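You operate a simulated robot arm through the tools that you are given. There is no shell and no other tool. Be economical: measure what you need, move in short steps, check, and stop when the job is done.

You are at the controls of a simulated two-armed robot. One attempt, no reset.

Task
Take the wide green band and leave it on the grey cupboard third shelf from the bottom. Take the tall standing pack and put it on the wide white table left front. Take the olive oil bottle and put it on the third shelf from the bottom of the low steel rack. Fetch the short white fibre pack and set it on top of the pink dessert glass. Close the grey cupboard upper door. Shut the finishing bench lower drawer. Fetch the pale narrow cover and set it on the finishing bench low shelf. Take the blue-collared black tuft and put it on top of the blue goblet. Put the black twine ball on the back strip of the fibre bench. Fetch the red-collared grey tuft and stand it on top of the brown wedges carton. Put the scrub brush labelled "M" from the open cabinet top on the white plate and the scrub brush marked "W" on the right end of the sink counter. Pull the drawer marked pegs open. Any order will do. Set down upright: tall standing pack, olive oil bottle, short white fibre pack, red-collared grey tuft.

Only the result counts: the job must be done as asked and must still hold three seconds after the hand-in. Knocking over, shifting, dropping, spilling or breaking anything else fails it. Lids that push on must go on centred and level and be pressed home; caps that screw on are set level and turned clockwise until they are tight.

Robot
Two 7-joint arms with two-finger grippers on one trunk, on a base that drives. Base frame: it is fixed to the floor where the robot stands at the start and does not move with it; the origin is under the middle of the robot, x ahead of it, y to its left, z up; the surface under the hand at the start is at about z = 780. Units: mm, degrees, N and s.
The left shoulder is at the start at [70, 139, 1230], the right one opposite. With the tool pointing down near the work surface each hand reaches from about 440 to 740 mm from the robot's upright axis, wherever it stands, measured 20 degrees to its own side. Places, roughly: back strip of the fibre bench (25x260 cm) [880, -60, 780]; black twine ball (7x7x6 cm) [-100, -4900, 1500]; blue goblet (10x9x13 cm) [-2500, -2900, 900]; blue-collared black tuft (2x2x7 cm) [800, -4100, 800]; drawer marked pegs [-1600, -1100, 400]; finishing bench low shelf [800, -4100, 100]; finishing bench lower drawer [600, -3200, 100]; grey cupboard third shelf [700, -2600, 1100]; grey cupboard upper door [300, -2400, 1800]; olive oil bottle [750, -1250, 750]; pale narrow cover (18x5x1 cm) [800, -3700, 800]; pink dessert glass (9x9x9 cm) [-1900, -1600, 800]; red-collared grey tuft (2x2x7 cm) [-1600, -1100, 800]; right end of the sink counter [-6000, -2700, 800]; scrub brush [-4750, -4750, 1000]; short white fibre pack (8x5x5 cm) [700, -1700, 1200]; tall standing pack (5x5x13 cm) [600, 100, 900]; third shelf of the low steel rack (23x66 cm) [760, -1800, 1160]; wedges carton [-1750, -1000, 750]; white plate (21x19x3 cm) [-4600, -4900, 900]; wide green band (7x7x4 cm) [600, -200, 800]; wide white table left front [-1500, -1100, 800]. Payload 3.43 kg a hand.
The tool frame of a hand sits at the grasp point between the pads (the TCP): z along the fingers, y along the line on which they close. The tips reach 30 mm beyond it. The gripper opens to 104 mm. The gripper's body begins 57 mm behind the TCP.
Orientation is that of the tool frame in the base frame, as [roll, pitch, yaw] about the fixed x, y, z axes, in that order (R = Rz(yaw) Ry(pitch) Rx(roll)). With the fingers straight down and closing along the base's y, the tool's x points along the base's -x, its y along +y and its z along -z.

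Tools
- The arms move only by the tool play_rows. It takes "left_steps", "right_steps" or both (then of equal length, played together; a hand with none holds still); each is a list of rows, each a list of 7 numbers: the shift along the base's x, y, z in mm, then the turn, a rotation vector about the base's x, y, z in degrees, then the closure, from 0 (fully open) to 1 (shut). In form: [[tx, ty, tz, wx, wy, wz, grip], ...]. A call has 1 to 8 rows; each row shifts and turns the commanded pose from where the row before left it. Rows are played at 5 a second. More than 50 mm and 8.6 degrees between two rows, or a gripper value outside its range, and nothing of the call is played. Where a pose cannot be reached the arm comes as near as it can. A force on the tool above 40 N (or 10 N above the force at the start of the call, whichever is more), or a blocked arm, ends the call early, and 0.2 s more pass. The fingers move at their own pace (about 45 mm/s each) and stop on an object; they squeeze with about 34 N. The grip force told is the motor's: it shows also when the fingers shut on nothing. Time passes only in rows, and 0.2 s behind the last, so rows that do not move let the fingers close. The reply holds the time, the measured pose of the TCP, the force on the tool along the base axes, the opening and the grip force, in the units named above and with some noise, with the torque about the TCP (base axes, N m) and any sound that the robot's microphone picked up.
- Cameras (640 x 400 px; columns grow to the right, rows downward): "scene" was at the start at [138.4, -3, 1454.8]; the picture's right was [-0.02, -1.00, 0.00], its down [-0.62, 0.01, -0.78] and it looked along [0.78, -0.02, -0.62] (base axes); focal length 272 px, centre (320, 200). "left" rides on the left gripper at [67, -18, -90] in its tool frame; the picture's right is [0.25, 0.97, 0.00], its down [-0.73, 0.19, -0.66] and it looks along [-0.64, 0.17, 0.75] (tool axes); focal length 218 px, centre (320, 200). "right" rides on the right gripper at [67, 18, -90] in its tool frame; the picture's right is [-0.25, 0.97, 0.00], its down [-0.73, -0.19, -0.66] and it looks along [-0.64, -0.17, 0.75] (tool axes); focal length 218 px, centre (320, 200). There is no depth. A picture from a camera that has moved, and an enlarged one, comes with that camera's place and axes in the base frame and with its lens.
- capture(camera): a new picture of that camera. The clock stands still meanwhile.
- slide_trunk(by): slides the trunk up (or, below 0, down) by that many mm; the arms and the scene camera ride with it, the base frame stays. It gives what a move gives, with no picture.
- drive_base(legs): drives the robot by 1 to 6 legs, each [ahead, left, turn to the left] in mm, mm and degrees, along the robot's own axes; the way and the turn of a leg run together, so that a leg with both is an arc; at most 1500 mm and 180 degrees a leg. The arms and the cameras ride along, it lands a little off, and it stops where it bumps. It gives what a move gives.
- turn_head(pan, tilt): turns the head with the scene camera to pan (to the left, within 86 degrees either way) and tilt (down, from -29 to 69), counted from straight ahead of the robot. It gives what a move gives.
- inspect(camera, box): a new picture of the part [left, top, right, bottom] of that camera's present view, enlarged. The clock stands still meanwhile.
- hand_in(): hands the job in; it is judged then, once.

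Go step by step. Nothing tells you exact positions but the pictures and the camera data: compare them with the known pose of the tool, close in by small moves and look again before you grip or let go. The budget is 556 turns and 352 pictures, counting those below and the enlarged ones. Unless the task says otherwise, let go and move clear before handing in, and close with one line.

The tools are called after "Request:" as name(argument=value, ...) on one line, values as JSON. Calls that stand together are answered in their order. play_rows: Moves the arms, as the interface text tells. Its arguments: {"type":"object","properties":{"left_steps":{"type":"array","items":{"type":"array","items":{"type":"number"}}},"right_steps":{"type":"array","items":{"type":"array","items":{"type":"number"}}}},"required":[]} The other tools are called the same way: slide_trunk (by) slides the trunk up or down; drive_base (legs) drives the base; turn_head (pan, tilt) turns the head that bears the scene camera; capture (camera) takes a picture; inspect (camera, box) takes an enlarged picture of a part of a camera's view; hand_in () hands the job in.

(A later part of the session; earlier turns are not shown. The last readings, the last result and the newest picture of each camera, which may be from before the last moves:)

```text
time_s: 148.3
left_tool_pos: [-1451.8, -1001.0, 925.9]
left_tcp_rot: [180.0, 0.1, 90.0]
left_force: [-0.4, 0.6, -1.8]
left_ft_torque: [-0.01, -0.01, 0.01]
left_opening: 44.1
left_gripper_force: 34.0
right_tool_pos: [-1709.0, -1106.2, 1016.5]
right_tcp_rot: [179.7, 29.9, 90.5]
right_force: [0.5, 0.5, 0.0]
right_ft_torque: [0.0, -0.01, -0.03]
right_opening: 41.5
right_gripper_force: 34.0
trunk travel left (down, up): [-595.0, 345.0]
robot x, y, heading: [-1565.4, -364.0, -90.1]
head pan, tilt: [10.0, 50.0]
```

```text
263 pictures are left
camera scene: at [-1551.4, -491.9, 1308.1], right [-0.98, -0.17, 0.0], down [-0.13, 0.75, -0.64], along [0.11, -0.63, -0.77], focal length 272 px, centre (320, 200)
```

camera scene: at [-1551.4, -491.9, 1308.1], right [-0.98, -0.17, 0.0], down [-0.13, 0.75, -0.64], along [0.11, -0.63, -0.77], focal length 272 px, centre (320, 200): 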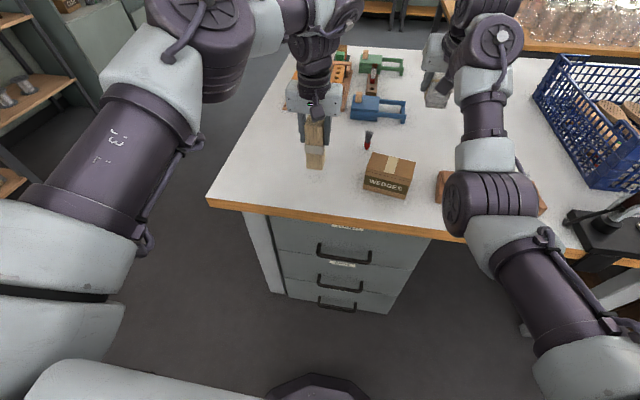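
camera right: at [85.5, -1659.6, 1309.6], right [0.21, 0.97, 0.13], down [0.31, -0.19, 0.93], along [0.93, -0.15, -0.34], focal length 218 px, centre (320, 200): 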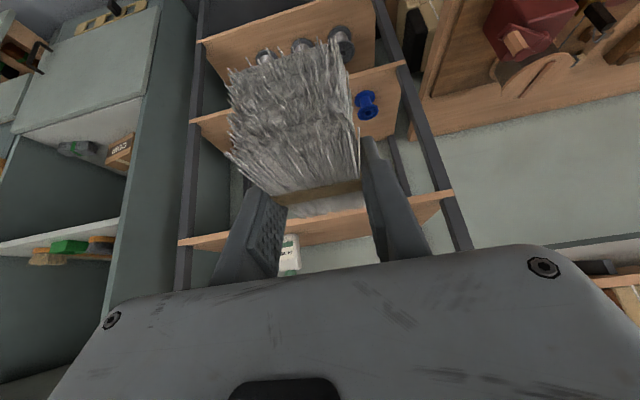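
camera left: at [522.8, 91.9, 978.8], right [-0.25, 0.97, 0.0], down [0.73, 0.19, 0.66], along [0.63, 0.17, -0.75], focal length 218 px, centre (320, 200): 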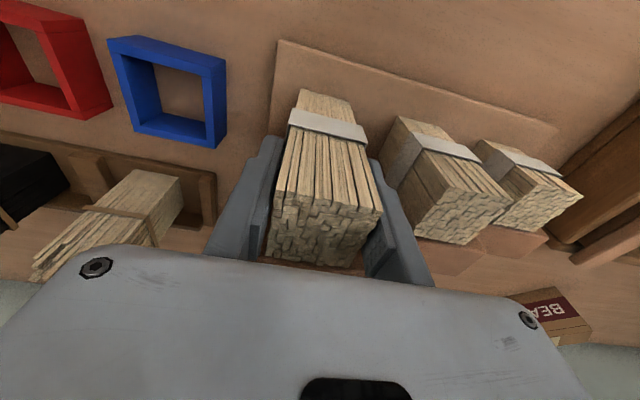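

The left hand needs a bit more reach, so I'm driving 80 mm closer and then setting the pack down.

Request:
drive_base(legs=[[80, 0, 0]])

Request:
play_rows(left_steps=[[0, 0, -20, 0, 0, 0, 0.9], [0, 0, -15, 0, 0, 0, 0.9], [0, 0, -4, 0, 0, 0, 0.9], [0, 0, 0, 0, 0, 0, 0.9]])

Request:
capture(camera="left")

Request:
inspect(camera="scene", box=[220, 40, 480, 220])

```text
time_s: 149.4
left_tool_pos: [-1451.7, -1080.4, 928.5]
left_tcp_rot: [180.0, 0.0, 90.0]
left_force: [0.6, 0.2, -1.5]
left_ft_torque: [0.04, -0.01, 0.02]
left_opening: 44.1
left_gripper_force: 33.9
right_tool_pos: [-1708.7, -1186.4, 1018.0]
right_tcp_rot: [179.7, 29.8, 90.5]
right_force: [0.2, -0.4, -0.7]
right_ft_torque: [0.0, 0.02, -0.01]
right_opening: 41.4
right_gripper_force: 33.8
trunk travel left (down, up): [-595.0, 345.0]
robot x, y, heading: [-1569.3, -445.9, -89.9]
head pan, tilt: [10.0, 50.0]
```

```text
time_s: 150.4
left_tool_pos: [-1452.5, -1080.7, 888.0]
left_tcp_rot: [-180.0, 0.0, 90.0]
left_force: [-0.9, -0.3, -1.5]
left_ft_torque: [0.04, -0.01, 0.01]
left_opening: 44.2
left_gripper_force: 33.4
right_tool_pos: [-1707.9, -1185.4, 1016.2]
right_tcp_rot: [179.8, 30.0, 90.6]
right_force: [-0.3, -0.4, -0.9]
right_ft_torque: [0.04, -0.01, 0.01]
right_opening: 41.7
right_gripper_force: 33.8
trunk travel left (down, up): [-595.0, 345.0]
robot x, y, heading: [-1566.6, -441.0, -89.9]
head pan, tilt: [10.0, 50.0]
```

```text
262 pictures are left
camera left: at [-1469.2, -1014.3, 977.8], right [0.97, 0.25, 0.0], down [0.19, -0.73, 0.66], along [0.17, -0.64, -0.75], focal length 218 px, centre (320, 200)
```

left: 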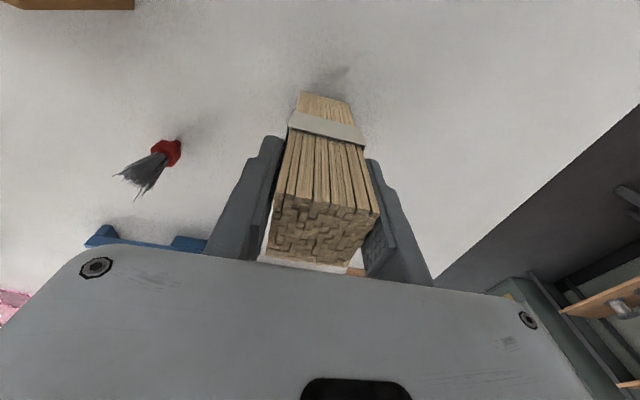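

```text
2.22 times, centred on (350, 130) of scene
camera zoom: at [-1551.2, -572.0, 1308.0], right [-0.98, -0.17, 0.0], down [-0.13, 0.75, -0.64], along [0.11, -0.63, -0.77], focal length 604 px, centre (253, 356)
```

zoom: 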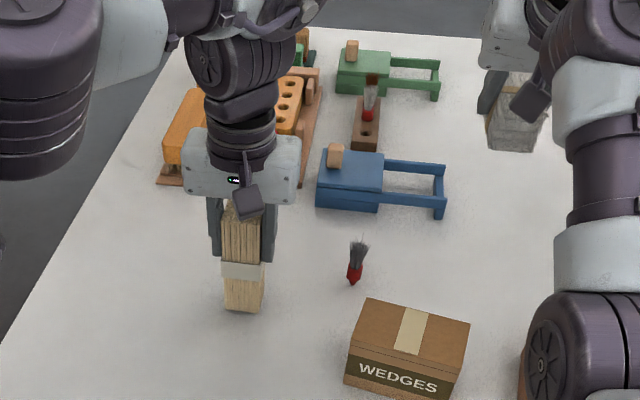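

Request:
play_rows(left_steps=[[0, 0, -4, 0, 0, 0, 0.9], [0, 0, -4, 0, 0, 0, 0.9], [0, 0, -4, 0, 0, 0, 0.9], [0, 0, -3, 0, 0, 0, 0.9], [0, 0, 0, 0, 0, 0, 0.9]])

```text
time_s: 151.6
left_tool_pos: [-1452.0, -1080.5, 876.8]
left_tcp_rot: [-180.0, 0.4, 90.0]
left_force: [3.1, -5.0, 30.3]
left_ft_torque: [-0.15, -0.21, 0.08]
left_opening: 44.3
left_gripper_force: 34.4
right_tool_pos: [-1710.2, -1183.7, 1018.8]
right_tcp_rot: [179.8, 30.1, 90.5]
right_force: [-0.5, -0.1, -1.3]
right_ft_torque: [0.02, -0.01, -0.02]
right_opening: 41.4
right_gripper_force: 33.7
trunk travel left (down, up): [-595.0, 345.0]
robot x, y, heading: [-1566.0, -446.2, -89.8]
head pan, tilt: [10.0, 50.0]
```

Contact with the table. I'm easing up a touch, releasing, and lifting clear.

Request:
play_rows(left_steps=[[0, 0, 3, 0, 0, 0, 0.9], [0, 0, 0, 0, 0, 0, 0.4], [0, 0, 0, 0, 0, 0, 0.2], [0, 0, 0, 0, 0, 0, 0.2]])

Request:
play_rows(left_steps=[[0, 0, 25, 0, 0, 0, 0.2], [0, 0, 40, 0, 0, 0, 0.2], [0, 0, 40, 0, 0, 0, 0.2], [0, 0, 20, 0, 0, 0, 0.2]])

Request:
capture(camera="left")

Request:
inspect(camera="scene", box=[220, 40, 480, 220])

```text
time_s: 152.6
left_tool_pos: [-1452.0, -1081.7, 876.4]
left_tcp_rot: [180.0, -0.1, 90.0]
left_force: [-0.5, 0.0, -0.3]
left_ft_torque: [0.01, 0.01, -0.02]
left_opening: 83.5
left_gripper_force: 0.0
right_tool_pos: [-1708.8, -1186.3, 1017.9]
right_tcp_rot: [179.7, 30.0, 90.5]
right_force: [0.0, -0.4, -1.3]
right_ft_torque: [0.03, 0.0, -0.01]
right_opening: 41.5
right_gripper_force: 33.5
trunk travel left (down, up): [-595.0, 345.0]
robot x, y, heading: [-1569.1, -448.5, -89.9]
head pan, tilt: [10.0, 50.0]
```

```text
time_s: 153.6
left_tool_pos: [-1453.8, -1080.1, 1002.4]
left_tcp_rot: [180.0, 0.0, 90.0]
left_force: [1.2, -0.5, -1.4]
left_ft_torque: [0.0, 0.0, -0.01]
left_opening: 83.1
left_gripper_force: 0.1
right_tool_pos: [-1709.5, -1185.4, 1016.8]
right_tcp_rot: [179.7, 29.9, 90.3]
right_force: [0.0, -0.2, 0.0]
right_ft_torque: [-0.01, -0.03, 0.0]
right_opening: 41.5
right_gripper_force: 33.9
trunk travel left (down, up): [-595.0, 345.0]
robot x, y, heading: [-1564.8, -444.2, -89.8]
head pan, tilt: [10.0, 50.0]
```

```text
260 pictures are left
camera left: at [-1470.2, -1014.0, 1090.8], right [0.97, 0.25, 0.0], down [0.19, -0.73, 0.66], along [0.17, -0.64, -0.75], focal length 218 px, centre (320, 200)
```

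left: 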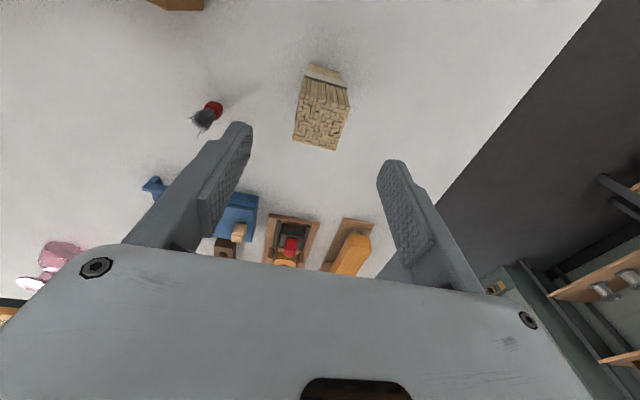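

```text
2.22 times, centred on (350, 130) of scene
camera zoom: at [-1551.5, -571.8, 1308.0], right [-0.98, -0.17, 0.0], down [-0.13, 0.75, -0.64], along [0.11, -0.63, -0.77], focal length 604 px, centre (253, 356)
```

zoom: 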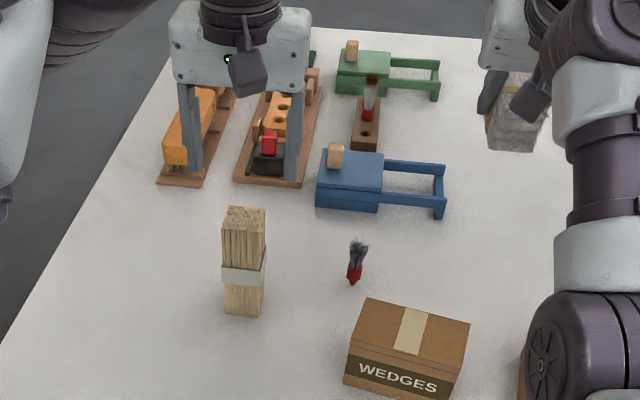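

The tall pack stands upright. Next is the red-collared grey tuft at about (-1582,-1150); I'm shifting the base a little and bringing the left hand over it.

Request:
drive_base(legs=[[60, -60, 0]])

Request:
play_rows(left_steps=[[-35, 0, 0, 0, 0, 0, 0.4], [-35, 0, 0, 0, 0, 0, 0.4], [0, -10, -40, 0, 0, 0, 0.4], [0, 0, -40, 0, 0, 0, 0.4]])

Request:
capture(camera="left")

```text
time_s: 154.7
left_tool_pos: [-1512.3, -1142.0, 1000.1]
left_tcp_rot: [-180.0, -0.1, 90.1]
left_force: [-0.2, 0.0, -0.1]
left_ft_torque: [0.07, -0.01, 0.03]
left_opening: 83.2
left_gripper_force: 0.0
right_tool_pos: [-1767.0, -1245.5, 1017.2]
right_tcp_rot: [179.7, 29.9, 90.5]
right_force: [-0.2, -0.1, -0.3]
right_ft_torque: [0.0, -0.04, -0.01]
right_opening: 41.9
right_gripper_force: 34.1
trunk travel left (down, up): [-595.0, 345.0]
robot x, y, heading: [-1627.1, -503.2, -89.8]
head pan, tilt: [10.0, 50.0]
```

```text
time_s: 155.7
left_tool_pos: [-1581.9, -1147.5, 919.8]
left_tcp_rot: [-180.0, -0.1, 90.1]
left_force: [0.8, -0.1, -0.2]
left_ft_torque: [-0.03, 0.05, 0.02]
left_opening: 62.5
left_gripper_force: 0.1
left hand out of reach, approached as far as the arm can: row 2
right_tool_pos: [-1766.3, -1246.4, 1017.2]
right_tcp_rot: [179.6, 30.0, 90.5]
right_force: [0.6, 0.9, 0.0]
right_ft_torque: [-0.01, -0.01, -0.02]
right_opening: 41.4
right_gripper_force: 33.9
trunk travel left (down, up): [-595.0, 345.0]
robot x, y, heading: [-1625.4, -506.8, -89.8]
head pan, tilt: [10.0, 50.0]
```

```text
258 pictures are left
camera left: at [-1599.7, -1081.1, 1009.4], right [0.97, 0.25, 0.0], down [0.19, -0.73, 0.66], along [0.17, -0.64, -0.75], focal length 218 px, centre (320, 200)
```

left: 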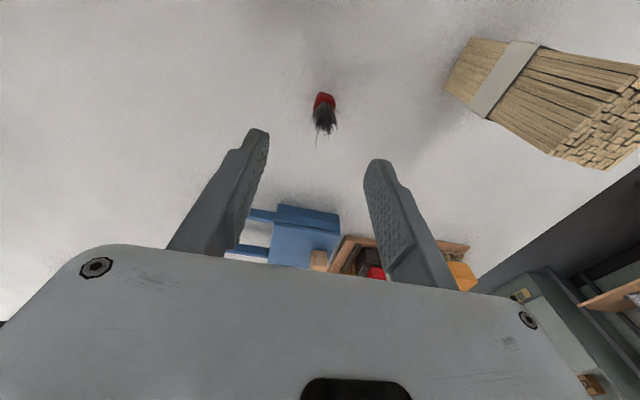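

Request:
play_rows(left_steps=[[3, 4, -35, 0, 0, 0, 0.4], [0, 0, -35, 0, 0, 0, 0.4], [0, 0, -20, 0, 0, 0, 0.4]])

Request:
capture(camera="left")

```text
time_s: 156.5
left_tool_pos: [-1578.8, -1142.9, 828.7]
left_tcp_rot: [-179.9, 0.1, 90.1]
left_force: [-0.1, -0.2, 0.6]
left_ft_torque: [0.01, 0.0, -0.03]
left_opening: 62.1
left_gripper_force: 0.0
right_tool_pos: [-1766.0, -1245.2, 1017.6]
right_tcp_rot: [179.7, 29.9, 90.5]
right_force: [-0.6, -0.6, -1.2]
right_ft_torque: [-0.01, 0.02, 0.01]
right_opening: 41.8
right_gripper_force: 33.9
trunk travel left (down, up): [-595.0, 345.0]
robot x, y, heading: [-1624.5, -503.8, -90.1]
head pan, tilt: [10.0, 50.0]
```

```text
257 pictures are left
camera left: at [-1596.8, -1075.7, 918.7], right [0.97, 0.25, 0.0], down [0.19, -0.73, 0.66], along [0.17, -0.64, -0.75], focal length 218 px, centre (320, 200)
```

left: 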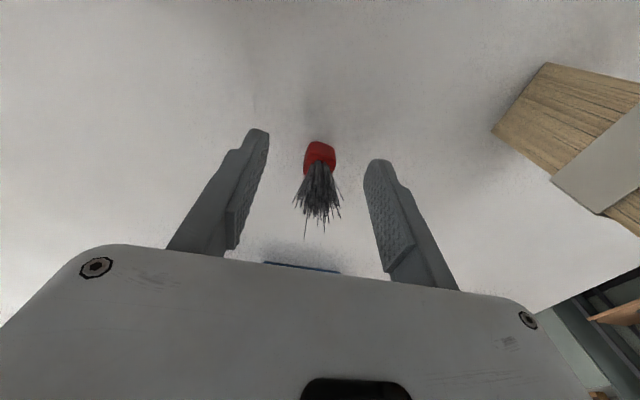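

Centred. I'm lowering the last bit and closing.

Request:
play_rows(left_steps=[[0, 0, -14, 0, 0, 0, 0.4], [0, 0, 0, 0, 0, 0, 0.7], [0, 0, 0, 0, 0, 0, 1], [0, 0, 0, 0, 0, 0, 1], [0, 0, 0, 0, 0, 0, 1]])

Request:
capture(camera="left")

```text
time_s: 157.7
left_tool_pos: [-1579.2, -1142.7, 815.3]
left_tcp_rot: [-180.0, 0.0, 90.0]
left_force: [0.5, 0.1, 0.3]
left_ft_torque: [-0.01, 0.0, 0.03]
left_opening: 16.4
left_gripper_force: 34.0
right_tool_pos: [-1767.4, -1245.4, 1016.7]
right_tcp_rot: [179.7, 29.9, 90.5]
right_force: [-0.3, 0.9, -0.5]
right_ft_torque: [0.04, 0.01, 0.01]
right_opening: 41.5
right_gripper_force: 34.7
trunk travel left (down, up): [-595.0, 345.0]
robot x, y, heading: [-1626.0, -501.4, -90.1]
head pan, tilt: [10.0, 50.0]
```

```text
256 pictures are left
camera left: at [-1597.1, -1075.6, 905.1], right [0.97, 0.25, 0.0], down [0.19, -0.73, 0.66], along [0.17, -0.64, -0.75], focal length 218 px, centre (320, 200)
```

left: 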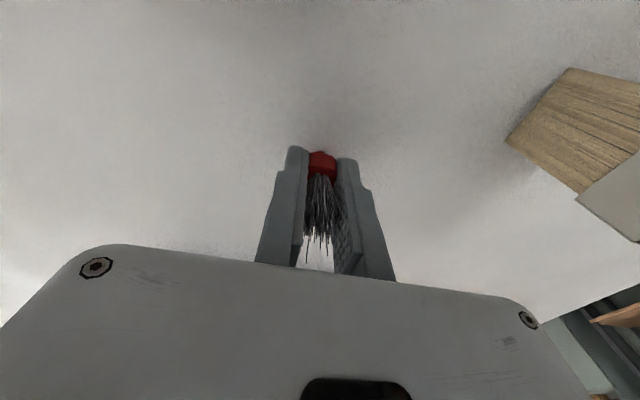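

Gripped. I'm lifting and moving over the wedges carton.

Request:
play_rows(left_steps=[[0, 0, 40, 0, 0, 0, 1], [0, 0, 45, 0, 0, 0, 1], [0, 0, 40, 0, 0, 0, 1], [-20, 35, 0, 0, 0, 0, 1], [-20, 40, 0, 0, 0, 0, 1], [-18, 40, 0, 0, 0, 0, 1]])

Request:
turn_head(pan=0, tilt=60)

Request:
capture(camera="left")

Request:
capture(camera="scene")

```text
time_s: 159.1
left_tool_pos: [-1637.3, -1026.2, 941.9]
left_tcp_rot: [180.0, 0.1, 90.1]
left_force: [0.1, 0.1, -0.3]
left_ft_torque: [-0.04, -0.03, 0.0]
left_opening: 16.2
left_gripper_force: 34.1
right_tool_pos: [-1766.8, -1244.4, 1018.4]
right_tcp_rot: [179.7, 29.9, 90.4]
right_force: [0.7, -0.5, -0.1]
right_ft_torque: [-0.01, -0.01, 0.0]
right_opening: 41.6
right_gripper_force: 33.7
trunk travel left (down, up): [-595.0, 345.0]
robot x, y, heading: [-1625.5, -503.0, -89.9]
head pan, tilt: [10.0, 50.0]
```

```text
time_s: 159.8
left_tool_pos: [-1636.2, -1028.1, 941.3]
left_tcp_rot: [-180.0, 0.0, 90.1]
left_force: [0.2, 0.4, 0.9]
left_ft_torque: [0.02, 0.01, -0.03]
left_opening: 16.3
left_gripper_force: 33.9
right_tool_pos: [-1767.5, -1246.3, 1017.6]
right_tcp_rot: [179.8, 29.9, 90.5]
right_force: [-1.1, 0.5, -0.1]
right_ft_torque: [-0.04, -0.04, 0.0]
right_opening: 41.8
right_gripper_force: 34.3
trunk travel left (down, up): [-595.0, 345.0]
robot x, y, heading: [-1625.7, -503.0, -89.9]
head pan, tilt: [0.0, 60.0]
```

```text
255 pictures are left
camera left: at [-1654.0, -960.9, 1030.5], right [0.97, 0.25, 0.0], down [0.19, -0.73, 0.66], along [0.17, -0.64, -0.75], focal length 218 px, centre (320, 200)
```

left: 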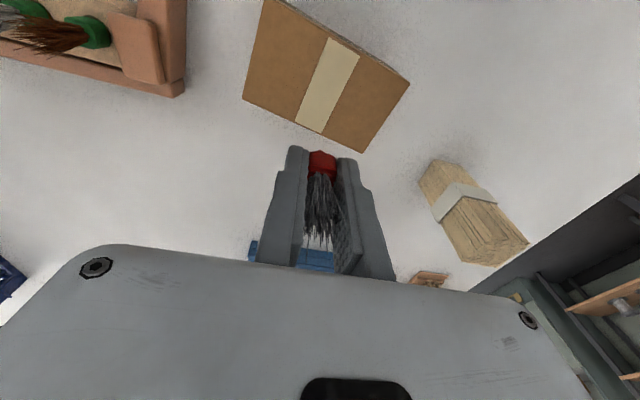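

```text
254 pictures are left
camera scene: at [-1623.4, -622.4, 1295.5], right [-1.0, 0.0, 0.0], down [0.0, 0.87, -0.5], along [0.0, -0.5, -0.87], focal length 272 px, centre (320, 200)
```

scene: 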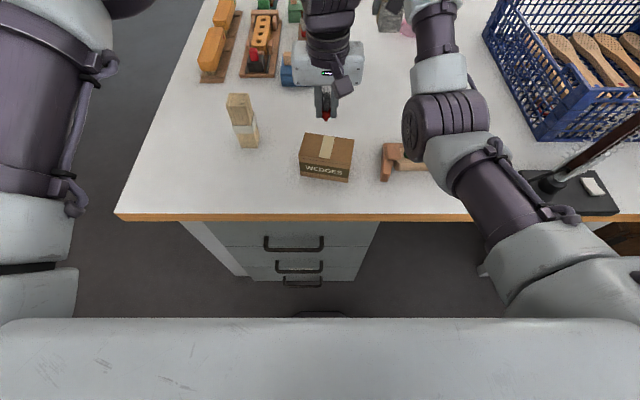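

The carton top is at z≈846, centred at (-1640,-1003). I'm positioning the tuft above it and lowering.

Request:
play_rows(left_steps=[[-4, 24, 0, 0, 0, 0, 1], [0, 0, -25, 0, 0, 0, 1], [0, 0, -22, 0, 0, 0, 1], [0, 0, 0, 0, 0, 0, 1]])

Request:
capture(camera="left")

Request:
inspect(camera="scene", box=[270, 60, 390, 190])

```text
time_s: 160.8
left_tool_pos: [-1641.7, -1002.9, 894.4]
left_tcp_rot: [-180.0, -0.1, 89.9]
left_force: [0.1, 0.6, -1.4]
left_ft_torque: [0.01, 0.01, 0.0]
left_opening: 16.4
left_gripper_force: 33.8
right_tool_pos: [-1766.2, -1244.4, 1018.6]
right_tcp_rot: [179.6, 29.8, 90.5]
right_force: [0.3, 0.1, -0.9]
right_ft_torque: [0.03, -0.02, 0.01]
right_opening: 41.6
right_gripper_force: 33.8
trunk travel left (down, up): [-595.0, 345.0]
robot x, y, heading: [-1622.8, -503.9, -90.2]
head pan, tilt: [0.0, 60.0]
```

```text
253 pictures are left
camera left: at [-1658.5, -936.2, 983.6], right [0.97, 0.25, 0.0], down [0.19, -0.73, 0.66], along [0.17, -0.64, -0.75], focal length 218 px, centre (320, 200)
```

left: 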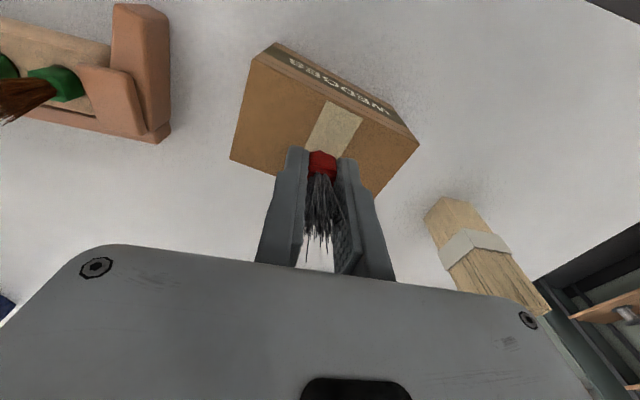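

```text
3.08 times, centred on (330, 125) of scene
camera zoom: at [-1623.6, -621.7, 1295.6], right [-1.0, 0.0, 0.0], down [0.0, 0.87, -0.5], along [0.0, -0.5, -0.87], focal length 836 px, centre (289, 431)
```

zoom: 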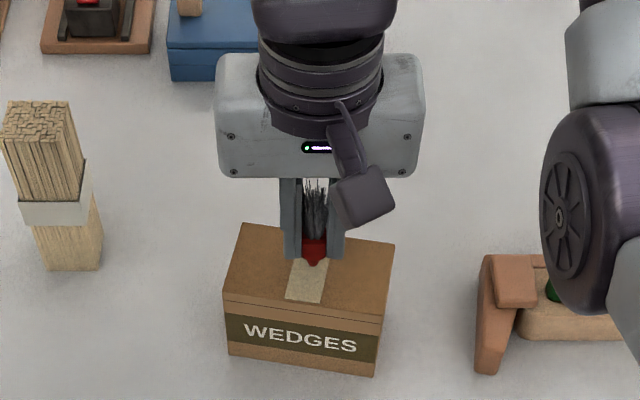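

Request:
play_rows(left_steps=[[0, 0, -4, 0, 0, 0, 1], [0, 0, -3, 0, 0, 0, 1], [0, 0, -3, 0, 0, 0, 1], [0, 0, -2, 0, 0, 0, 1], [0, 0, 0, 0, 0, 0, 1]])

```text
time_s: 162.0
left_tool_pos: [-1641.0, -1002.2, 884.9]
left_tcp_rot: [-179.9, 0.2, 90.1]
left_force: [1.3, -4.2, 33.0]
left_ft_torque: [-0.19, -0.03, 0.02]
left_opening: 16.2
left_gripper_force: 34.2
right_tool_pos: [-1768.0, -1243.3, 1020.0]
right_tcp_rot: [179.7, 30.2, 90.5]
right_force: [-0.1, -0.8, -1.4]
right_ft_torque: [-0.03, -0.01, 0.01]
right_opening: 41.7
right_gripper_force: 33.4
trunk travel left (down, up): [-595.0, 345.0]
robot x, y, heading: [-1627.8, -506.7, -90.0]
head pan, tilt: [0.0, 60.0]
```

Contact on the carton top. I'm easing up, releasing and checking.

Request:
play_rows(left_steps=[[0, 0, 2, 0, 0, 0, 1], [0, 0, 0, 0, 0, 0, 1], [0, 0, 0, 0, 0, 0, 0.6], [0, 0, 0, 0, 0, 0, 0.5], [0, 0, 0, 0, 0, 0, 0.5]])

Request:
capture(camera="left")

```text
time_s: 163.2
left_tool_pos: [-1642.5, -1002.1, 885.1]
left_tcp_rot: [-179.9, -0.1, 89.9]
left_force: [-2.3, 1.5, 7.5]
left_ft_torque: [0.02, -0.11, 0.02]
left_opening: 49.5
left_gripper_force: 0.0
right_tool_pos: [-1766.7, -1244.9, 1018.6]
right_tcp_rot: [179.7, 30.0, 90.5]
right_force: [-0.7, 0.1, -0.7]
right_ft_torque: [-0.01, -0.01, -0.03]
right_opening: 41.5
right_gripper_force: 34.3
trunk travel left (down, up): [-595.0, 345.0]
robot x, y, heading: [-1625.7, -504.7, -90.1]
head pan, tilt: [0.0, 60.0]
```

```text
251 pictures are left
camera left: at [-1659.5, -935.4, 974.0], right [0.97, 0.25, 0.0], down [0.19, -0.73, 0.66], along [0.16, -0.64, -0.75], focal length 218 px, centre (320, 200)
```

left: 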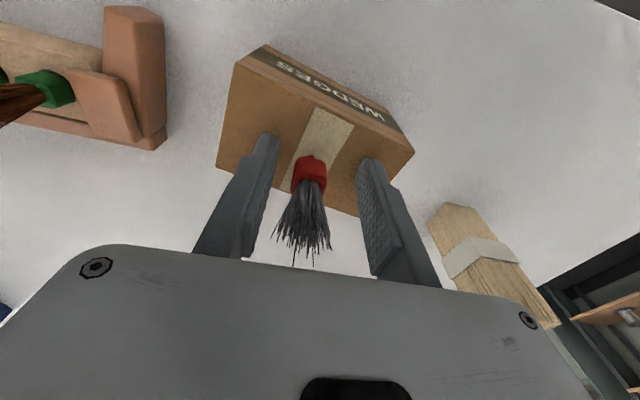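

Standing. I'm raising the hand straight up.

Request:
play_rows(left_steps=[[0, 0, 10, 0, 0, 0, 0.5], [0, 0, 25, 0, 0, 0, 0.4], [0, 0, 40, 0, 0, 0, 0.4], [0, 0, 40, 0, 0, 0, 0.4]])

Request:
inspect(camera="scene", box=[240, 60, 400, 310])

```text
time_s: 164.2
left_tool_pos: [-1641.4, -1001.2, 999.3]
left_tcp_rot: [180.0, 0.0, 90.0]
left_force: [0.3, 1.4, 0.4]
left_ft_torque: [0.02, 0.04, -0.02]
left_opening: 62.3
left_gripper_force: 0.0
right_tool_pos: [-1767.7, -1243.8, 1018.3]
right_tcp_rot: [179.7, 30.0, 90.6]
right_force: [0.3, -0.7, -0.8]
right_ft_torque: [-0.04, -0.02, 0.01]
right_opening: 41.6
right_gripper_force: 34.2
trunk travel left (down, up): [-595.0, 345.0]
robot x, y, heading: [-1627.4, -505.8, -90.1]
head pan, tilt: [0.0, 60.0]
```

```text
1.60 times, centred on (320, 185) of scene
camera zoom: at [-1623.9, -620.7, 1295.6], right [-1.0, 0.0, 0.0], down [0.0, 0.87, -0.5], along [0.0, -0.5, -0.87], focal length 435 px, centre (320, 224)
```

zoom: 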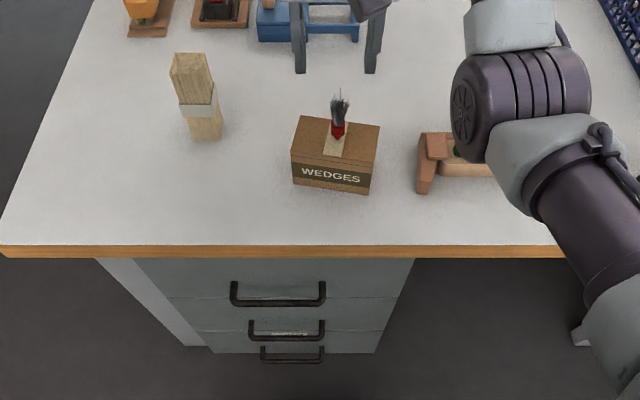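

The tuft stands on the carton. Next is the drawer marked pegs: I back off and look at the labels.

Request:
drive_base(legs=[[-600, 0, 0]])

Request:
turn_head(pan=0, tilt=45)

Request:
inspect(camera="scene", box=[220, 60, 420, 260])

Request:
capture(camera="scene")

```text
time_s: 167.6
left_tool_pos: [-1641.6, -403.8, 998.4]
left_tcp_rot: [180.0, 0.0, 90.1]
left_force: [-0.8, 0.1, -0.2]
left_ft_torque: [-0.01, 0.0, 0.03]
left_opening: 62.3
left_gripper_force: 0.0
right_tool_pos: [-1767.6, -645.8, 1017.2]
right_tcp_rot: [179.7, 29.9, 90.6]
right_force: [0.2, 0.3, 0.1]
right_ft_torque: [0.02, 0.03, 0.01]
right_opening: 41.8
right_gripper_force: 33.7
trunk travel left (down, up): [-595.0, 345.0]
robot x, y, heading: [-1629.2, 93.0, -89.9]
head pan, tilt: [0.0, 60.0]
```

```text
time_s: 168.3
left_tool_pos: [-1641.8, -404.4, 998.5]
left_tcp_rot: [-179.9, 0.0, 90.0]
left_force: [-1.0, -0.6, 0.4]
left_ft_torque: [-0.03, 0.01, -0.02]
left_opening: 62.7
left_gripper_force: 0.0
right_tool_pos: [-1767.2, -646.9, 1017.0]
right_tcp_rot: [179.5, 30.0, 90.6]
right_force: [-0.1, -0.1, -0.9]
right_ft_torque: [0.01, 0.04, -0.02]
right_opening: 41.5
right_gripper_force: 34.0
trunk travel left (down, up): [-595.0, 345.0]
robot x, y, heading: [-1627.8, 95.4, -89.7]
head pan, tilt: [0.0, 45.0]
```

```text
2.00 times, centred on (320, 160) of scene
camera zoom: at [-1624.3, -37.5, 1314.9], right [-1.0, 0.0, 0.0], down [0.0, 0.71, -0.71], along [0.0, -0.71, -0.71], focal length 544 px, centre (320, 280)
```

zoom: 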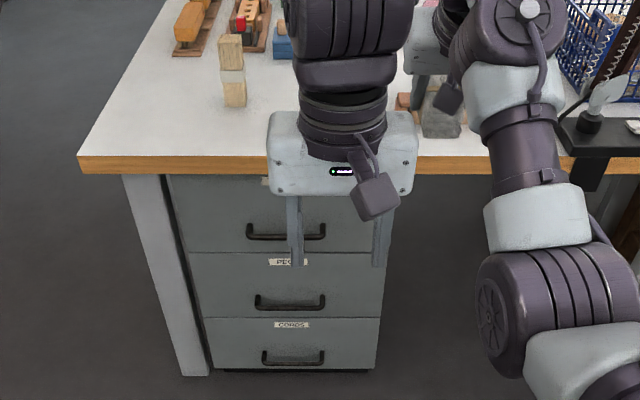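

```text
248 pictures are left
camera scene: at [-1624.3, -37.5, 1314.9], right [-1.0, 0.0, 0.0], down [0.0, 0.71, -0.71], along [0.0, -0.71, -0.71], focal length 272 px, centre (320, 200)
```

scene: 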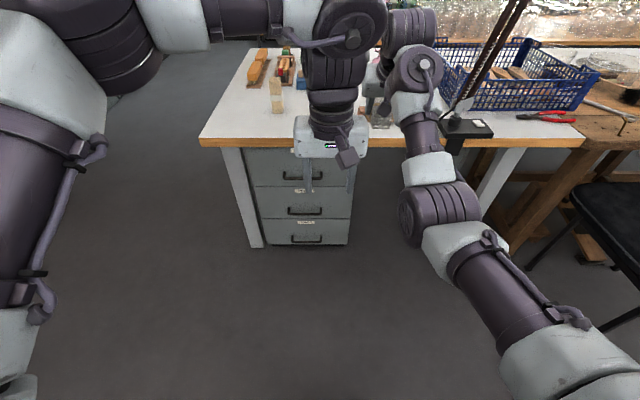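

Request:
inspect(camera="scene", box=[270, 140, 350, 240])

```text
4.00 times, centred on (310, 190) of scene
camera zoom: at [-1624.3, -37.5, 1314.9], right [-1.0, 0.0, 0.0], down [0.0, 0.71, -0.71], along [0.0, -0.71, -0.71], focal length 1087 px, centre (360, 240)
```

zoom: 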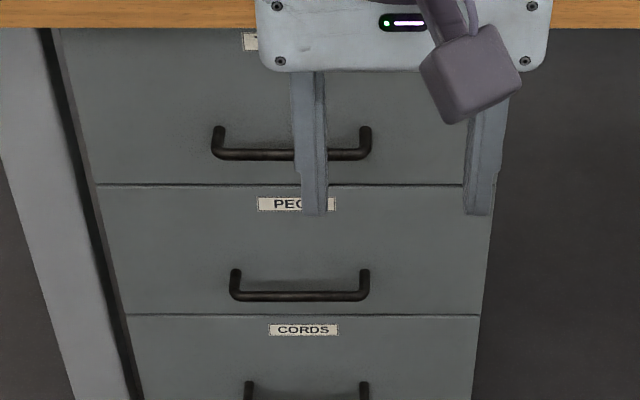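

PEGS is the middle drawer, with its handle at about (-1557,-865,399). I'll lower the trunk, tuck the right hand back and up, and turn the left hand to point at the handle with the pads closing vertically.

Request:
play_rows(right_steps=[[0, 40, 20, 0, 0, 0, 0.95], [0, 40, 25, 0, 0, 0, 0.95], [0, 40, 25, 0, 0, 0, 0.95], [0, 40, 25, 0, 0, 0, 0.95], [0, 40, 25, 0, 0, 0, 0.95]], left_steps=[[0, 0, 0, 0, 0, -8.5, 0.4], [0, 0, 0, 0, 0, -8.5, 0.4], [0, 0, 0, 0, 0, -8.5, 0.4], [0, 0, 0, 0, 0, -8.5, 0.4], [0, 0, 0, 0, 0, -8.5, 0.4]])

Request:
play_rows(left_steps=[[0, 0, -20, 0, 0, -8.5, 0.4], [0, 0, -20, 0, 0, -8.5, 0.4], [0, 0, -20, 0, 0, -8.5, 0.4], [0, 0, -20, 0, 0, -8.5, 0.4], [0, 0, -20, 0, 0, -8.5, 0.4], [0, 0, -20, 0, 0, -5, 0.4]])

Request:
slide_trunk(by=-250)

Request:
capture(camera="scene")

```text
time_s: 169.6
left_tool_pos: [-1642.4, -404.2, 997.3]
left_tcp_rot: [180.0, 0.0, 47.5]
left_force: [-1.0, 0.6, 0.3]
left_ft_torque: [-0.02, -0.01, -0.02]
left_opening: 62.3
left_gripper_force: 0.1
right_tool_pos: [-1768.0, -606.2, 1038.0]
right_tcp_rot: [179.7, 29.8, 90.6]
right_force: [0.4, -0.2, -0.9]
right_ft_torque: [0.0, -0.07, 0.01]
right_opening: 41.4
right_gripper_force: 34.3
right hand out of reach, approached as far as the arm can: row 2, 3, 4, 5
trunk travel left (down, up): [-595.0, 345.0]
robot x, y, heading: [-1628.4, 92.3, -89.8]
head pan, tilt: [0.0, 45.0]
```

```text
time_s: 170.9
left_tool_pos: [-1642.0, -404.4, 877.7]
left_tcp_rot: [-179.9, 0.0, 0.0]
left_force: [-0.6, -0.5, -0.1]
left_ft_torque: [-0.02, -0.01, 0.0]
left_opening: 62.3
left_gripper_force: 0.0
right_tool_pos: [-1766.4, -605.6, 1038.3]
right_tcp_rot: [179.7, 29.8, 90.6]
right_force: [-0.5, -0.1, -1.1]
right_ft_torque: [0.01, 0.01, 0.0]
right_opening: 41.8
right_gripper_force: 33.9
trunk travel left (down, up): [-595.0, 345.0]
robot x, y, heading: [-1627.4, 97.4, -90.0]
head pan, tilt: [0.0, 45.0]
```

```text
time_s: 173.5
left_tool_pos: [-1641.9, -403.0, 628.2]
left_tcp_rot: [-180.0, 0.0, 0.0]
left_force: [-0.1, 0.4, 0.3]
left_ft_torque: [-0.01, 0.01, -0.02]
left_opening: 62.4
left_gripper_force: 0.2
right_tool_pos: [-1766.5, -605.7, 787.7]
right_tcp_rot: [179.7, 29.9, 90.7]
right_force: [0.3, -0.4, -0.6]
right_ft_torque: [0.01, -0.02, 0.01]
right_opening: 41.6
right_gripper_force: 34.3
trunk travel left (down, up): [-345.0, 595.0]
robot x, y, heading: [-1625.4, 93.6, -90.1]
head pan, tilt: [0.0, 45.0]
```

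```text
246 pictures are left
camera scene: at [-1624.3, -37.3, 1065.0], right [-1.0, 0.0, 0.0], down [0.0, 0.71, -0.71], along [0.0, -0.71, -0.71], focal length 272 px, centre (320, 200)
```

scene: 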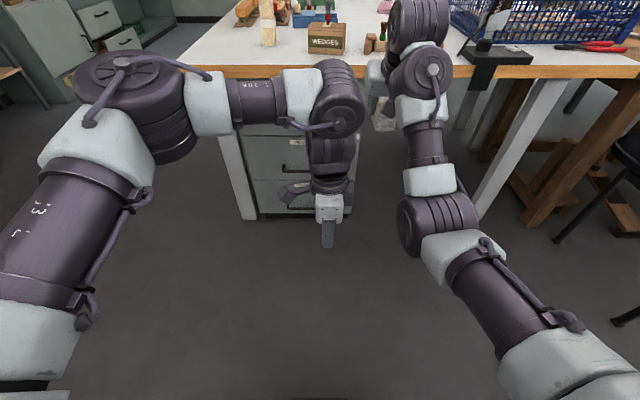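

Now pitching the left hand forward and lowering it to handle height.

Request:
play_rows(left_steps=[[10, -10, -15, -8.2, 0, 0, 0.4], [10, -10, -15, -8.2, 0, 0, 0.4], [10, -10, -15, -8.2, 0, 0, 0.4], [10, -10, -15, -8.2, 0, 0, 0.4], [10, -10, -20, -8.2, 0, 0, 0.4], [10, -10, -20, -8.2, 0, 0, 0.4]])

Request:
play_rows(left_steps=[[5, -10, -20, -8.2, 0, 0, 0.4], [5, -10, -20, -8.2, 0, 0, 0.4], [5, -10, -20, -8.2, 0, 0, 0.4], [5, -10, -20, -8.2, 0, 0, 0.4], [5, -10, -20, -8, 0, 0, 0.4]])

Request:
capture(camera="left")

Request:
capture(camera="scene")

```text
time_s: 174.9
left_tool_pos: [-1582.8, -463.3, 526.2]
left_tcp_rot: [130.9, 0.1, 0.1]
left_force: [0.0, -0.1, -0.9]
left_ft_torque: [0.01, -0.01, -0.01]
left_opening: 62.3
left_gripper_force: 0.0
right_tool_pos: [-1765.8, -606.4, 788.7]
right_tcp_rot: [179.7, 29.9, 90.6]
right_force: [-0.2, 0.1, -0.2]
right_ft_torque: [-0.03, 0.01, 0.02]
right_opening: 41.6
right_gripper_force: 34.5
trunk travel left (down, up): [-345.0, 595.0]
robot x, y, heading: [-1629.8, 95.3, -89.8]
head pan, tilt: [0.0, 45.0]
```

```text
time_s: 176.1
left_tool_pos: [-1599.0, -495.1, 439.6]
left_tcp_rot: [89.7, -0.1, 0.0]
left_force: [-1.0, -0.3, 0.0]
left_ft_torque: [-0.02, -0.03, 0.0]
left_opening: 62.4
left_gripper_force: 0.0
left hand out of reach, approached as far as the arm can: row 5
right_tool_pos: [-1766.0, -607.0, 787.3]
right_tcp_rot: [179.7, 29.9, 90.6]
right_force: [0.5, -0.5, -1.1]
right_ft_torque: [0.03, 0.01, 0.01]
right_opening: 41.8
right_gripper_force: 34.2
trunk travel left (down, up): [-345.0, 595.0]
robot x, y, heading: [-1627.7, 93.3, -89.8]
head pan, tilt: [0.0, 45.0]
```

```text
245 pictures are left
camera left: at [-1532.2, -406.5, 421.7], right [0.25, 0.0, 0.97], down [-0.73, 0.66, 0.19], along [-0.64, -0.75, 0.17], focal length 218 px, centre (320, 200)
```

left: 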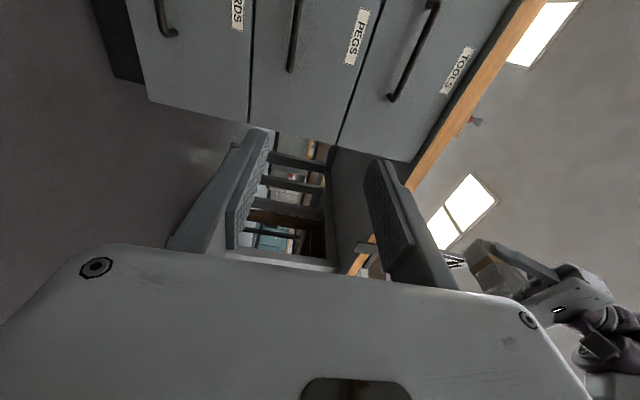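

```text
244 pictures are left
camera scene: at [-1625.0, -37.5, 1065.1], right [-1.0, 0.0, 0.0], down [0.0, 0.71, -0.71], along [0.0, -0.71, -0.71], focal length 272 px, centre (320, 200)
```

scene: 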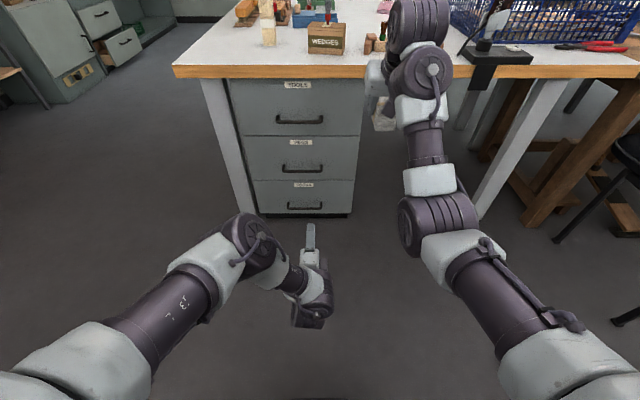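

The hand is oriented correctly. I'll raise the right hand above table level, align the left hand with the handle height, then drive closer.

Request:
play_rows(left_steps=[[13, -20, -15, 0, 0, 0, 0.4], [13, -20, -15, 0, 0, 0, 0.4], [13, -20, -12, 0, 0, 0, 0.4], [0, -20, 0, 0, 0, 0, 0.4]], right_steps=[[0, 0, 45, 0, 0, 0, 0.95], [0, 0, 45, 0, 0, 0, 0.95], [0, 0, 45, 0, 0, 0, 0.95], [0, 0, 20, 0, 0, 0, 0.95]])

Request:
drive_base(legs=[[190, 0, 0]])

Request:
capture(camera="left")

Request:
capture(camera="scene")

```text
time_s: 177.1
left_tool_pos: [-1580.7, -501.8, 445.3]
left_tcp_rot: [89.9, 0.1, 0.0]
left_force: [0.3, 0.6, -0.3]
left_ft_torque: [-0.01, -0.04, 0.06]
left_opening: 62.3
left_gripper_force: 0.0
left hand out of reach, approached as far as the arm can: row 1, 2, 3, 4
right_tool_pos: [-1762.5, -623.6, 915.7]
right_tcp_rot: [179.7, 29.9, 90.6]
right_force: [-0.4, 1.0, 0.1]
right_ft_torque: [-0.01, -0.03, 0.0]
right_opening: 41.4
right_gripper_force: 34.0
right hand out of reach, approached as far as the arm can: row 1, 2, 3
trunk travel left (down, up): [-345.0, 595.0]
robot x, y, heading: [-1628.2, 93.6, -89.6]
head pan, tilt: [0.0, 45.0]
```

```text
time_s: 178.7
left_tool_pos: [-1581.2, -689.4, 443.5]
left_tcp_rot: [90.1, 0.0, 0.1]
left_force: [0.2, 0.4, -0.2]
left_ft_torque: [-0.05, 0.01, 0.01]
left_opening: 62.6
left_gripper_force: 0.0
right_tool_pos: [-1763.0, -813.2, 914.3]
right_tcp_rot: [179.8, 29.8, 90.6]
right_force: [0.6, -0.4, -0.2]
right_ft_torque: [-0.02, 0.01, 0.01]
right_opening: 41.8
right_gripper_force: 33.8
trunk travel left (down, up): [-345.0, 595.0]
robot x, y, heading: [-1624.3, -93.5, -90.0]
head pan, tilt: [0.0, 45.0]
```

```text
243 pictures are left
camera left: at [-1512.8, -600.4, 425.9], right [0.26, 0.0, 0.97], down [-0.73, 0.66, 0.19], along [-0.64, -0.75, 0.17], focal length 218 px, centre (320, 200)
```

left: 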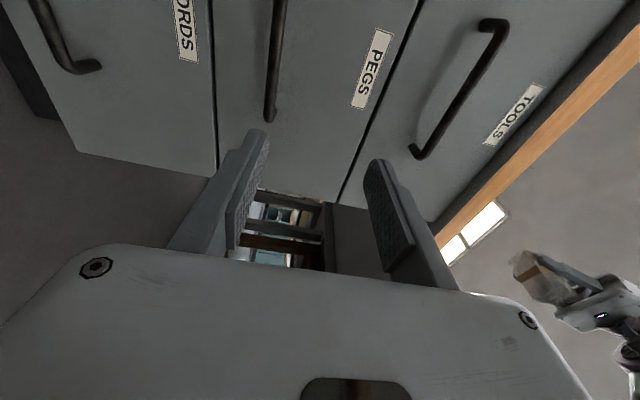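

```text
242 pictures are left
camera scene: at [-1623.9, -226.9, 1064.8], right [-1.0, 0.0, 0.0], down [0.0, 0.71, -0.71], along [0.0, -0.71, -0.71], focal length 272 px, centre (320, 200)
```

scene: 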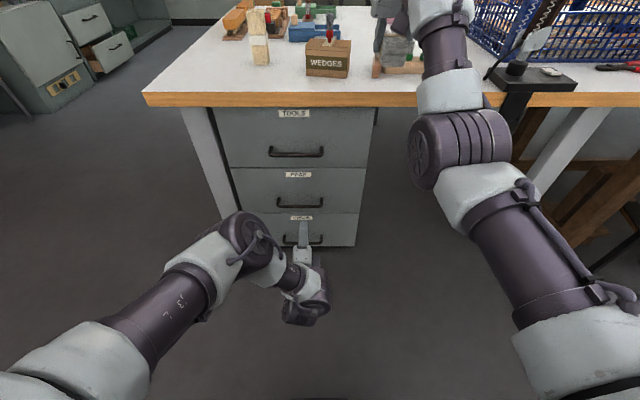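

The handle bar is at y≈-869, z≈393. I'm lowering the trunk 50 and driving closer with the jaws straddling the bar.

Request:
slide_trunk(by=-50)

Request:
drive_base(legs=[[110, 0, 0]])

Request:
capture(camera="left")

Request:
capture(camera="scene")

```text
time_s: 179.6
left_tool_pos: [-1581.9, -689.9, 394.7]
left_tcp_rot: [90.1, 0.1, 0.0]
left_force: [0.0, 0.0, -0.1]
left_ft_torque: [0.0, -0.01, 0.0]
left_opening: 62.2
left_gripper_force: 0.1
right_tool_pos: [-1763.2, -810.1, 864.9]
right_tcp_rot: [179.7, 29.9, 90.6]
right_force: [-1.6, 0.4, -0.9]
right_ft_torque: [-0.03, 0.01, 0.01]
right_opening: 41.4
right_gripper_force: 34.1
trunk travel left (down, up): [-295.0, 645.0]
robot x, y, heading: [-1625.1, -94.5, -89.9]
head pan, tilt: [0.0, 45.0]
```

```text
time_s: 180.8
left_tool_pos: [-1579.5, -800.5, 394.5]
left_tcp_rot: [90.1, 0.2, 0.1]
left_force: [1.0, -0.4, 0.6]
left_ft_torque: [-0.01, 0.01, 0.0]
left_opening: 62.5
left_gripper_force: 0.0
right_tool_pos: [-1762.8, -922.6, 862.6]
right_tcp_rot: [179.7, 29.8, 90.6]
right_force: [-0.6, 0.1, -0.4]
right_ft_torque: [0.0, -0.02, 0.03]
right_opening: 41.4
right_gripper_force: 34.0
trunk travel left (down, up): [-295.0, 645.0]
robot x, y, heading: [-1626.7, -204.5, -89.9]
head pan, tilt: [0.0, 45.0]
```

```text
241 pictures are left
camera left: at [-1512.7, -709.9, 375.8], right [0.26, 0.0, 0.97], down [-0.73, 0.66, 0.19], along [-0.64, -0.75, 0.17], focal length 218 px, centre (320, 200)
```

left: 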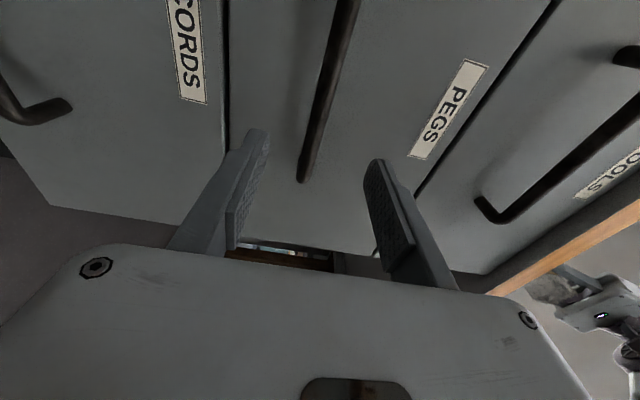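

```text
240 pictures are left
camera scene: at [-1623.7, -336.5, 1014.8], right [-1.0, 0.0, 0.0], down [0.0, 0.71, -0.71], along [0.0, -0.71, -0.71], focal length 272 px, centre (320, 200)
```

scene: 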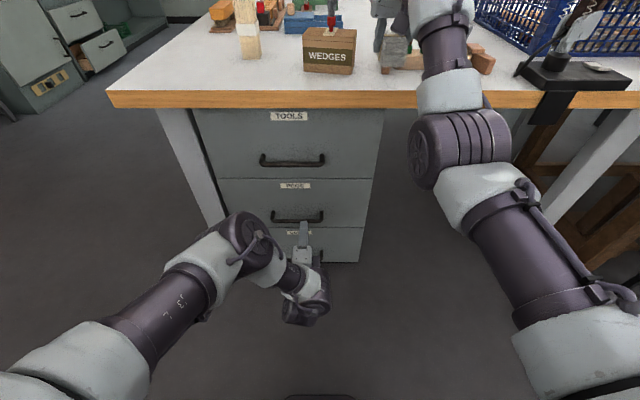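

Request:
play_rows(right_steps=[[0, 0, 40, 0, 0, 0, 0.95], [0, 0, 30, 0, 0, 0, 0.95]])

Request:
drive_base(legs=[[52, 0, 0]])

Request:
capture(camera="left")

```text
time_s: 181.4
left_tool_pos: [-1580.6, -799.5, 394.7]
left_tcp_rot: [89.9, 0.1, 0.0]
left_force: [0.2, 0.3, 0.5]
left_ft_torque: [0.02, 0.03, -0.01]
left_opening: 62.4
left_gripper_force: 0.1
right_tool_pos: [-1762.8, -920.3, 935.3]
right_tcp_rot: [179.7, 29.9, 90.6]
right_force: [0.3, -0.2, -0.7]
right_ft_torque: [0.0, -0.02, 0.02]
right_opening: 41.5
right_gripper_force: 34.1
trunk travel left (down, up): [-295.0, 645.0]
robot x, y, heading: [-1631.1, -204.7, -89.9]
head pan, tilt: [0.0, 45.0]
```

```text
time_s: 182.3
left_tool_pos: [-1578.7, -851.1, 394.1]
left_tcp_rot: [90.1, 0.0, 0.0]
left_force: [0.0, -1.4, -0.2]
left_ft_torque: [-0.02, -0.01, -0.01]
left_opening: 62.2
left_gripper_force: 0.1
right_tool_pos: [-1763.1, -975.0, 932.7]
right_tcp_rot: [179.6, 29.8, 90.6]
right_force: [0.5, -0.2, -1.2]
right_ft_torque: [-0.01, -0.01, -0.01]
right_opening: 41.7
right_gripper_force: 33.8
trunk travel left (down, up): [-295.0, 645.0]
robot x, y, heading: [-1626.6, -255.1, -89.7]
head pan, tilt: [0.0, 45.0]
```

```text
239 pictures are left
camera left: at [-1512.6, -762.0, 375.7], right [0.26, 0.0, 0.97], down [-0.73, 0.66, 0.19], along [-0.64, -0.75, 0.17], focal length 218 px, centre (320, 200)
```

left: 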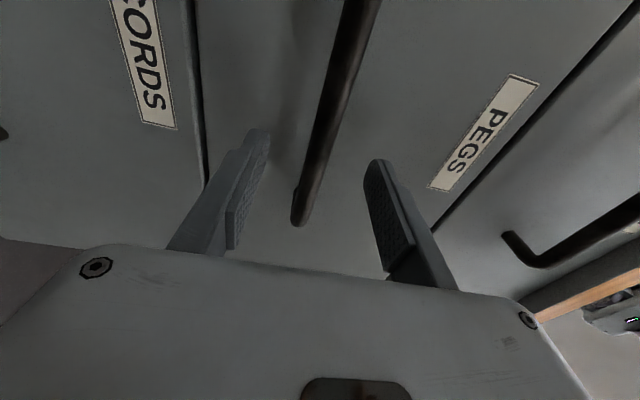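

The bar is between the pads, so I'm closing.

Request:
play_rows(left_steps=[[0, 0, 0, 0, 0, 0, 0.7], [0, 0, 0, 0, 0, 0, 1], [0, 0, 0, 0, 0, 0, 1], [0, 0, 0, 0, 0, 0, 1]])

Request:
capture(camera="left")

```text
time_s: 183.3
left_tool_pos: [-1579.5, -851.5, 390.3]
left_tcp_rot: [90.5, 0.1, 0.0]
left_force: [-1.1, 0.6, -21.1]
left_ft_torque: [0.35, -0.12, 0.01]
left_opening: 12.7
left_gripper_force: 34.3
right_tool_pos: [-1761.8, -974.5, 933.1]
right_tcp_rot: [179.7, 29.7, 90.6]
right_force: [-0.6, -0.2, -0.6]
right_ft_torque: [0.01, 0.01, 0.02]
right_opening: 41.5
right_gripper_force: 34.3
trunk travel left (down, up): [-295.0, 645.0]
robot x, y, heading: [-1626.6, -254.9, -89.8]
head pan, tilt: [0.0, 45.0]
```

```text
238 pictures are left
camera left: at [-1512.5, -760.7, 373.0], right [0.26, -0.01, 0.97], down [-0.73, 0.65, 0.2], along [-0.64, -0.76, 0.16], focal length 218 px, centre (320, 200)
```

left: 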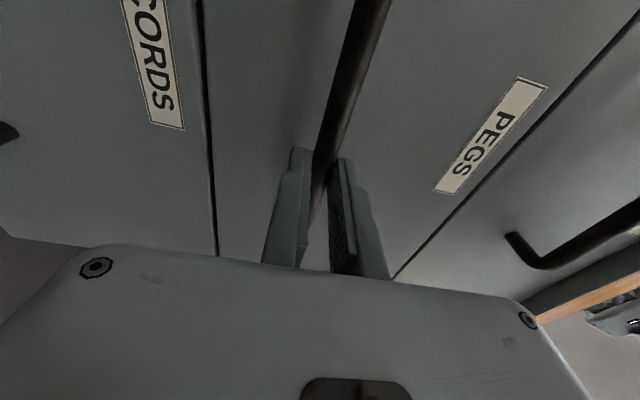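

Gripped. I'm relaxing the height 3 mm and pulling by backing the base.

Request:
play_rows(left_steps=[[0, 0, -3, 0, 0, 0, 1]])

Request:
drive_base(legs=[[-120, 0, 0]])

Request:
capture(camera="scene")

```text
time_s: 183.7
left_tool_pos: [-1580.0, -851.3, 389.9]
left_tcp_rot: [90.4, 0.2, 0.2]
left_force: [-0.2, 0.7, -21.9]
left_ft_torque: [0.34, -0.27, -1.2]
left_opening: 12.5
left_gripper_force: 44.9
right_tool_pos: [-1763.2, -975.2, 931.7]
right_tcp_rot: [179.7, 29.7, 90.5]
right_force: [0.0, 0.1, -0.8]
right_ft_torque: [-0.03, -0.03, 0.0]
right_opening: 41.5
right_gripper_force: 33.9
trunk travel left (down, up): [-295.0, 645.0]
robot x, y, heading: [-1626.0, -256.7, -89.9]
head pan, tilt: [0.0, 45.0]
```

```text
time_s: 185.0
left_tool_pos: [-1580.2, -729.9, 390.8]
left_tcp_rot: [90.5, 0.3, 0.1]
left_force: [0.2, 0.3, -23.3]
left_ft_torque: [0.27, -0.15, 0.23]
left_opening: 12.5
left_gripper_force: 44.9
right_tool_pos: [-1763.9, -855.1, 931.9]
right_tcp_rot: [179.7, 29.7, 90.7]
right_force: [-0.1, -0.1, -1.5]
right_ft_torque: [-0.01, -0.01, 0.02]
right_opening: 41.9
right_gripper_force: 33.9
trunk travel left (down, up): [-295.0, 645.0]
robot x, y, heading: [-1626.9, -133.6, -89.6]
head pan, tilt: [0.0, 45.0]
```

```text
237 pictures are left
camera scene: at [-1623.7, -269.0, 1014.6], right [-1.0, 0.0, 0.0], down [0.0, 0.71, -0.7], along [0.0, -0.7, -0.71], focal length 272 px, centre (320, 200)
```

scene: 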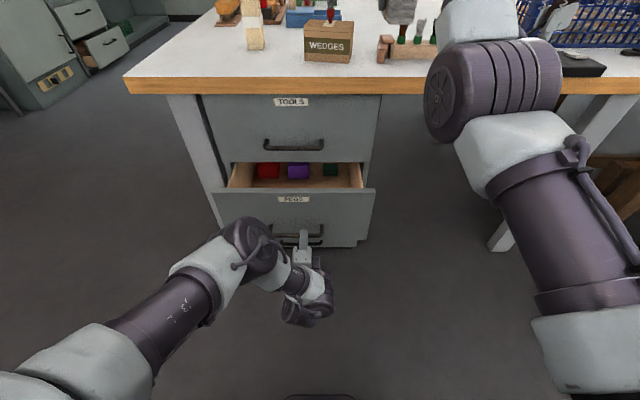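

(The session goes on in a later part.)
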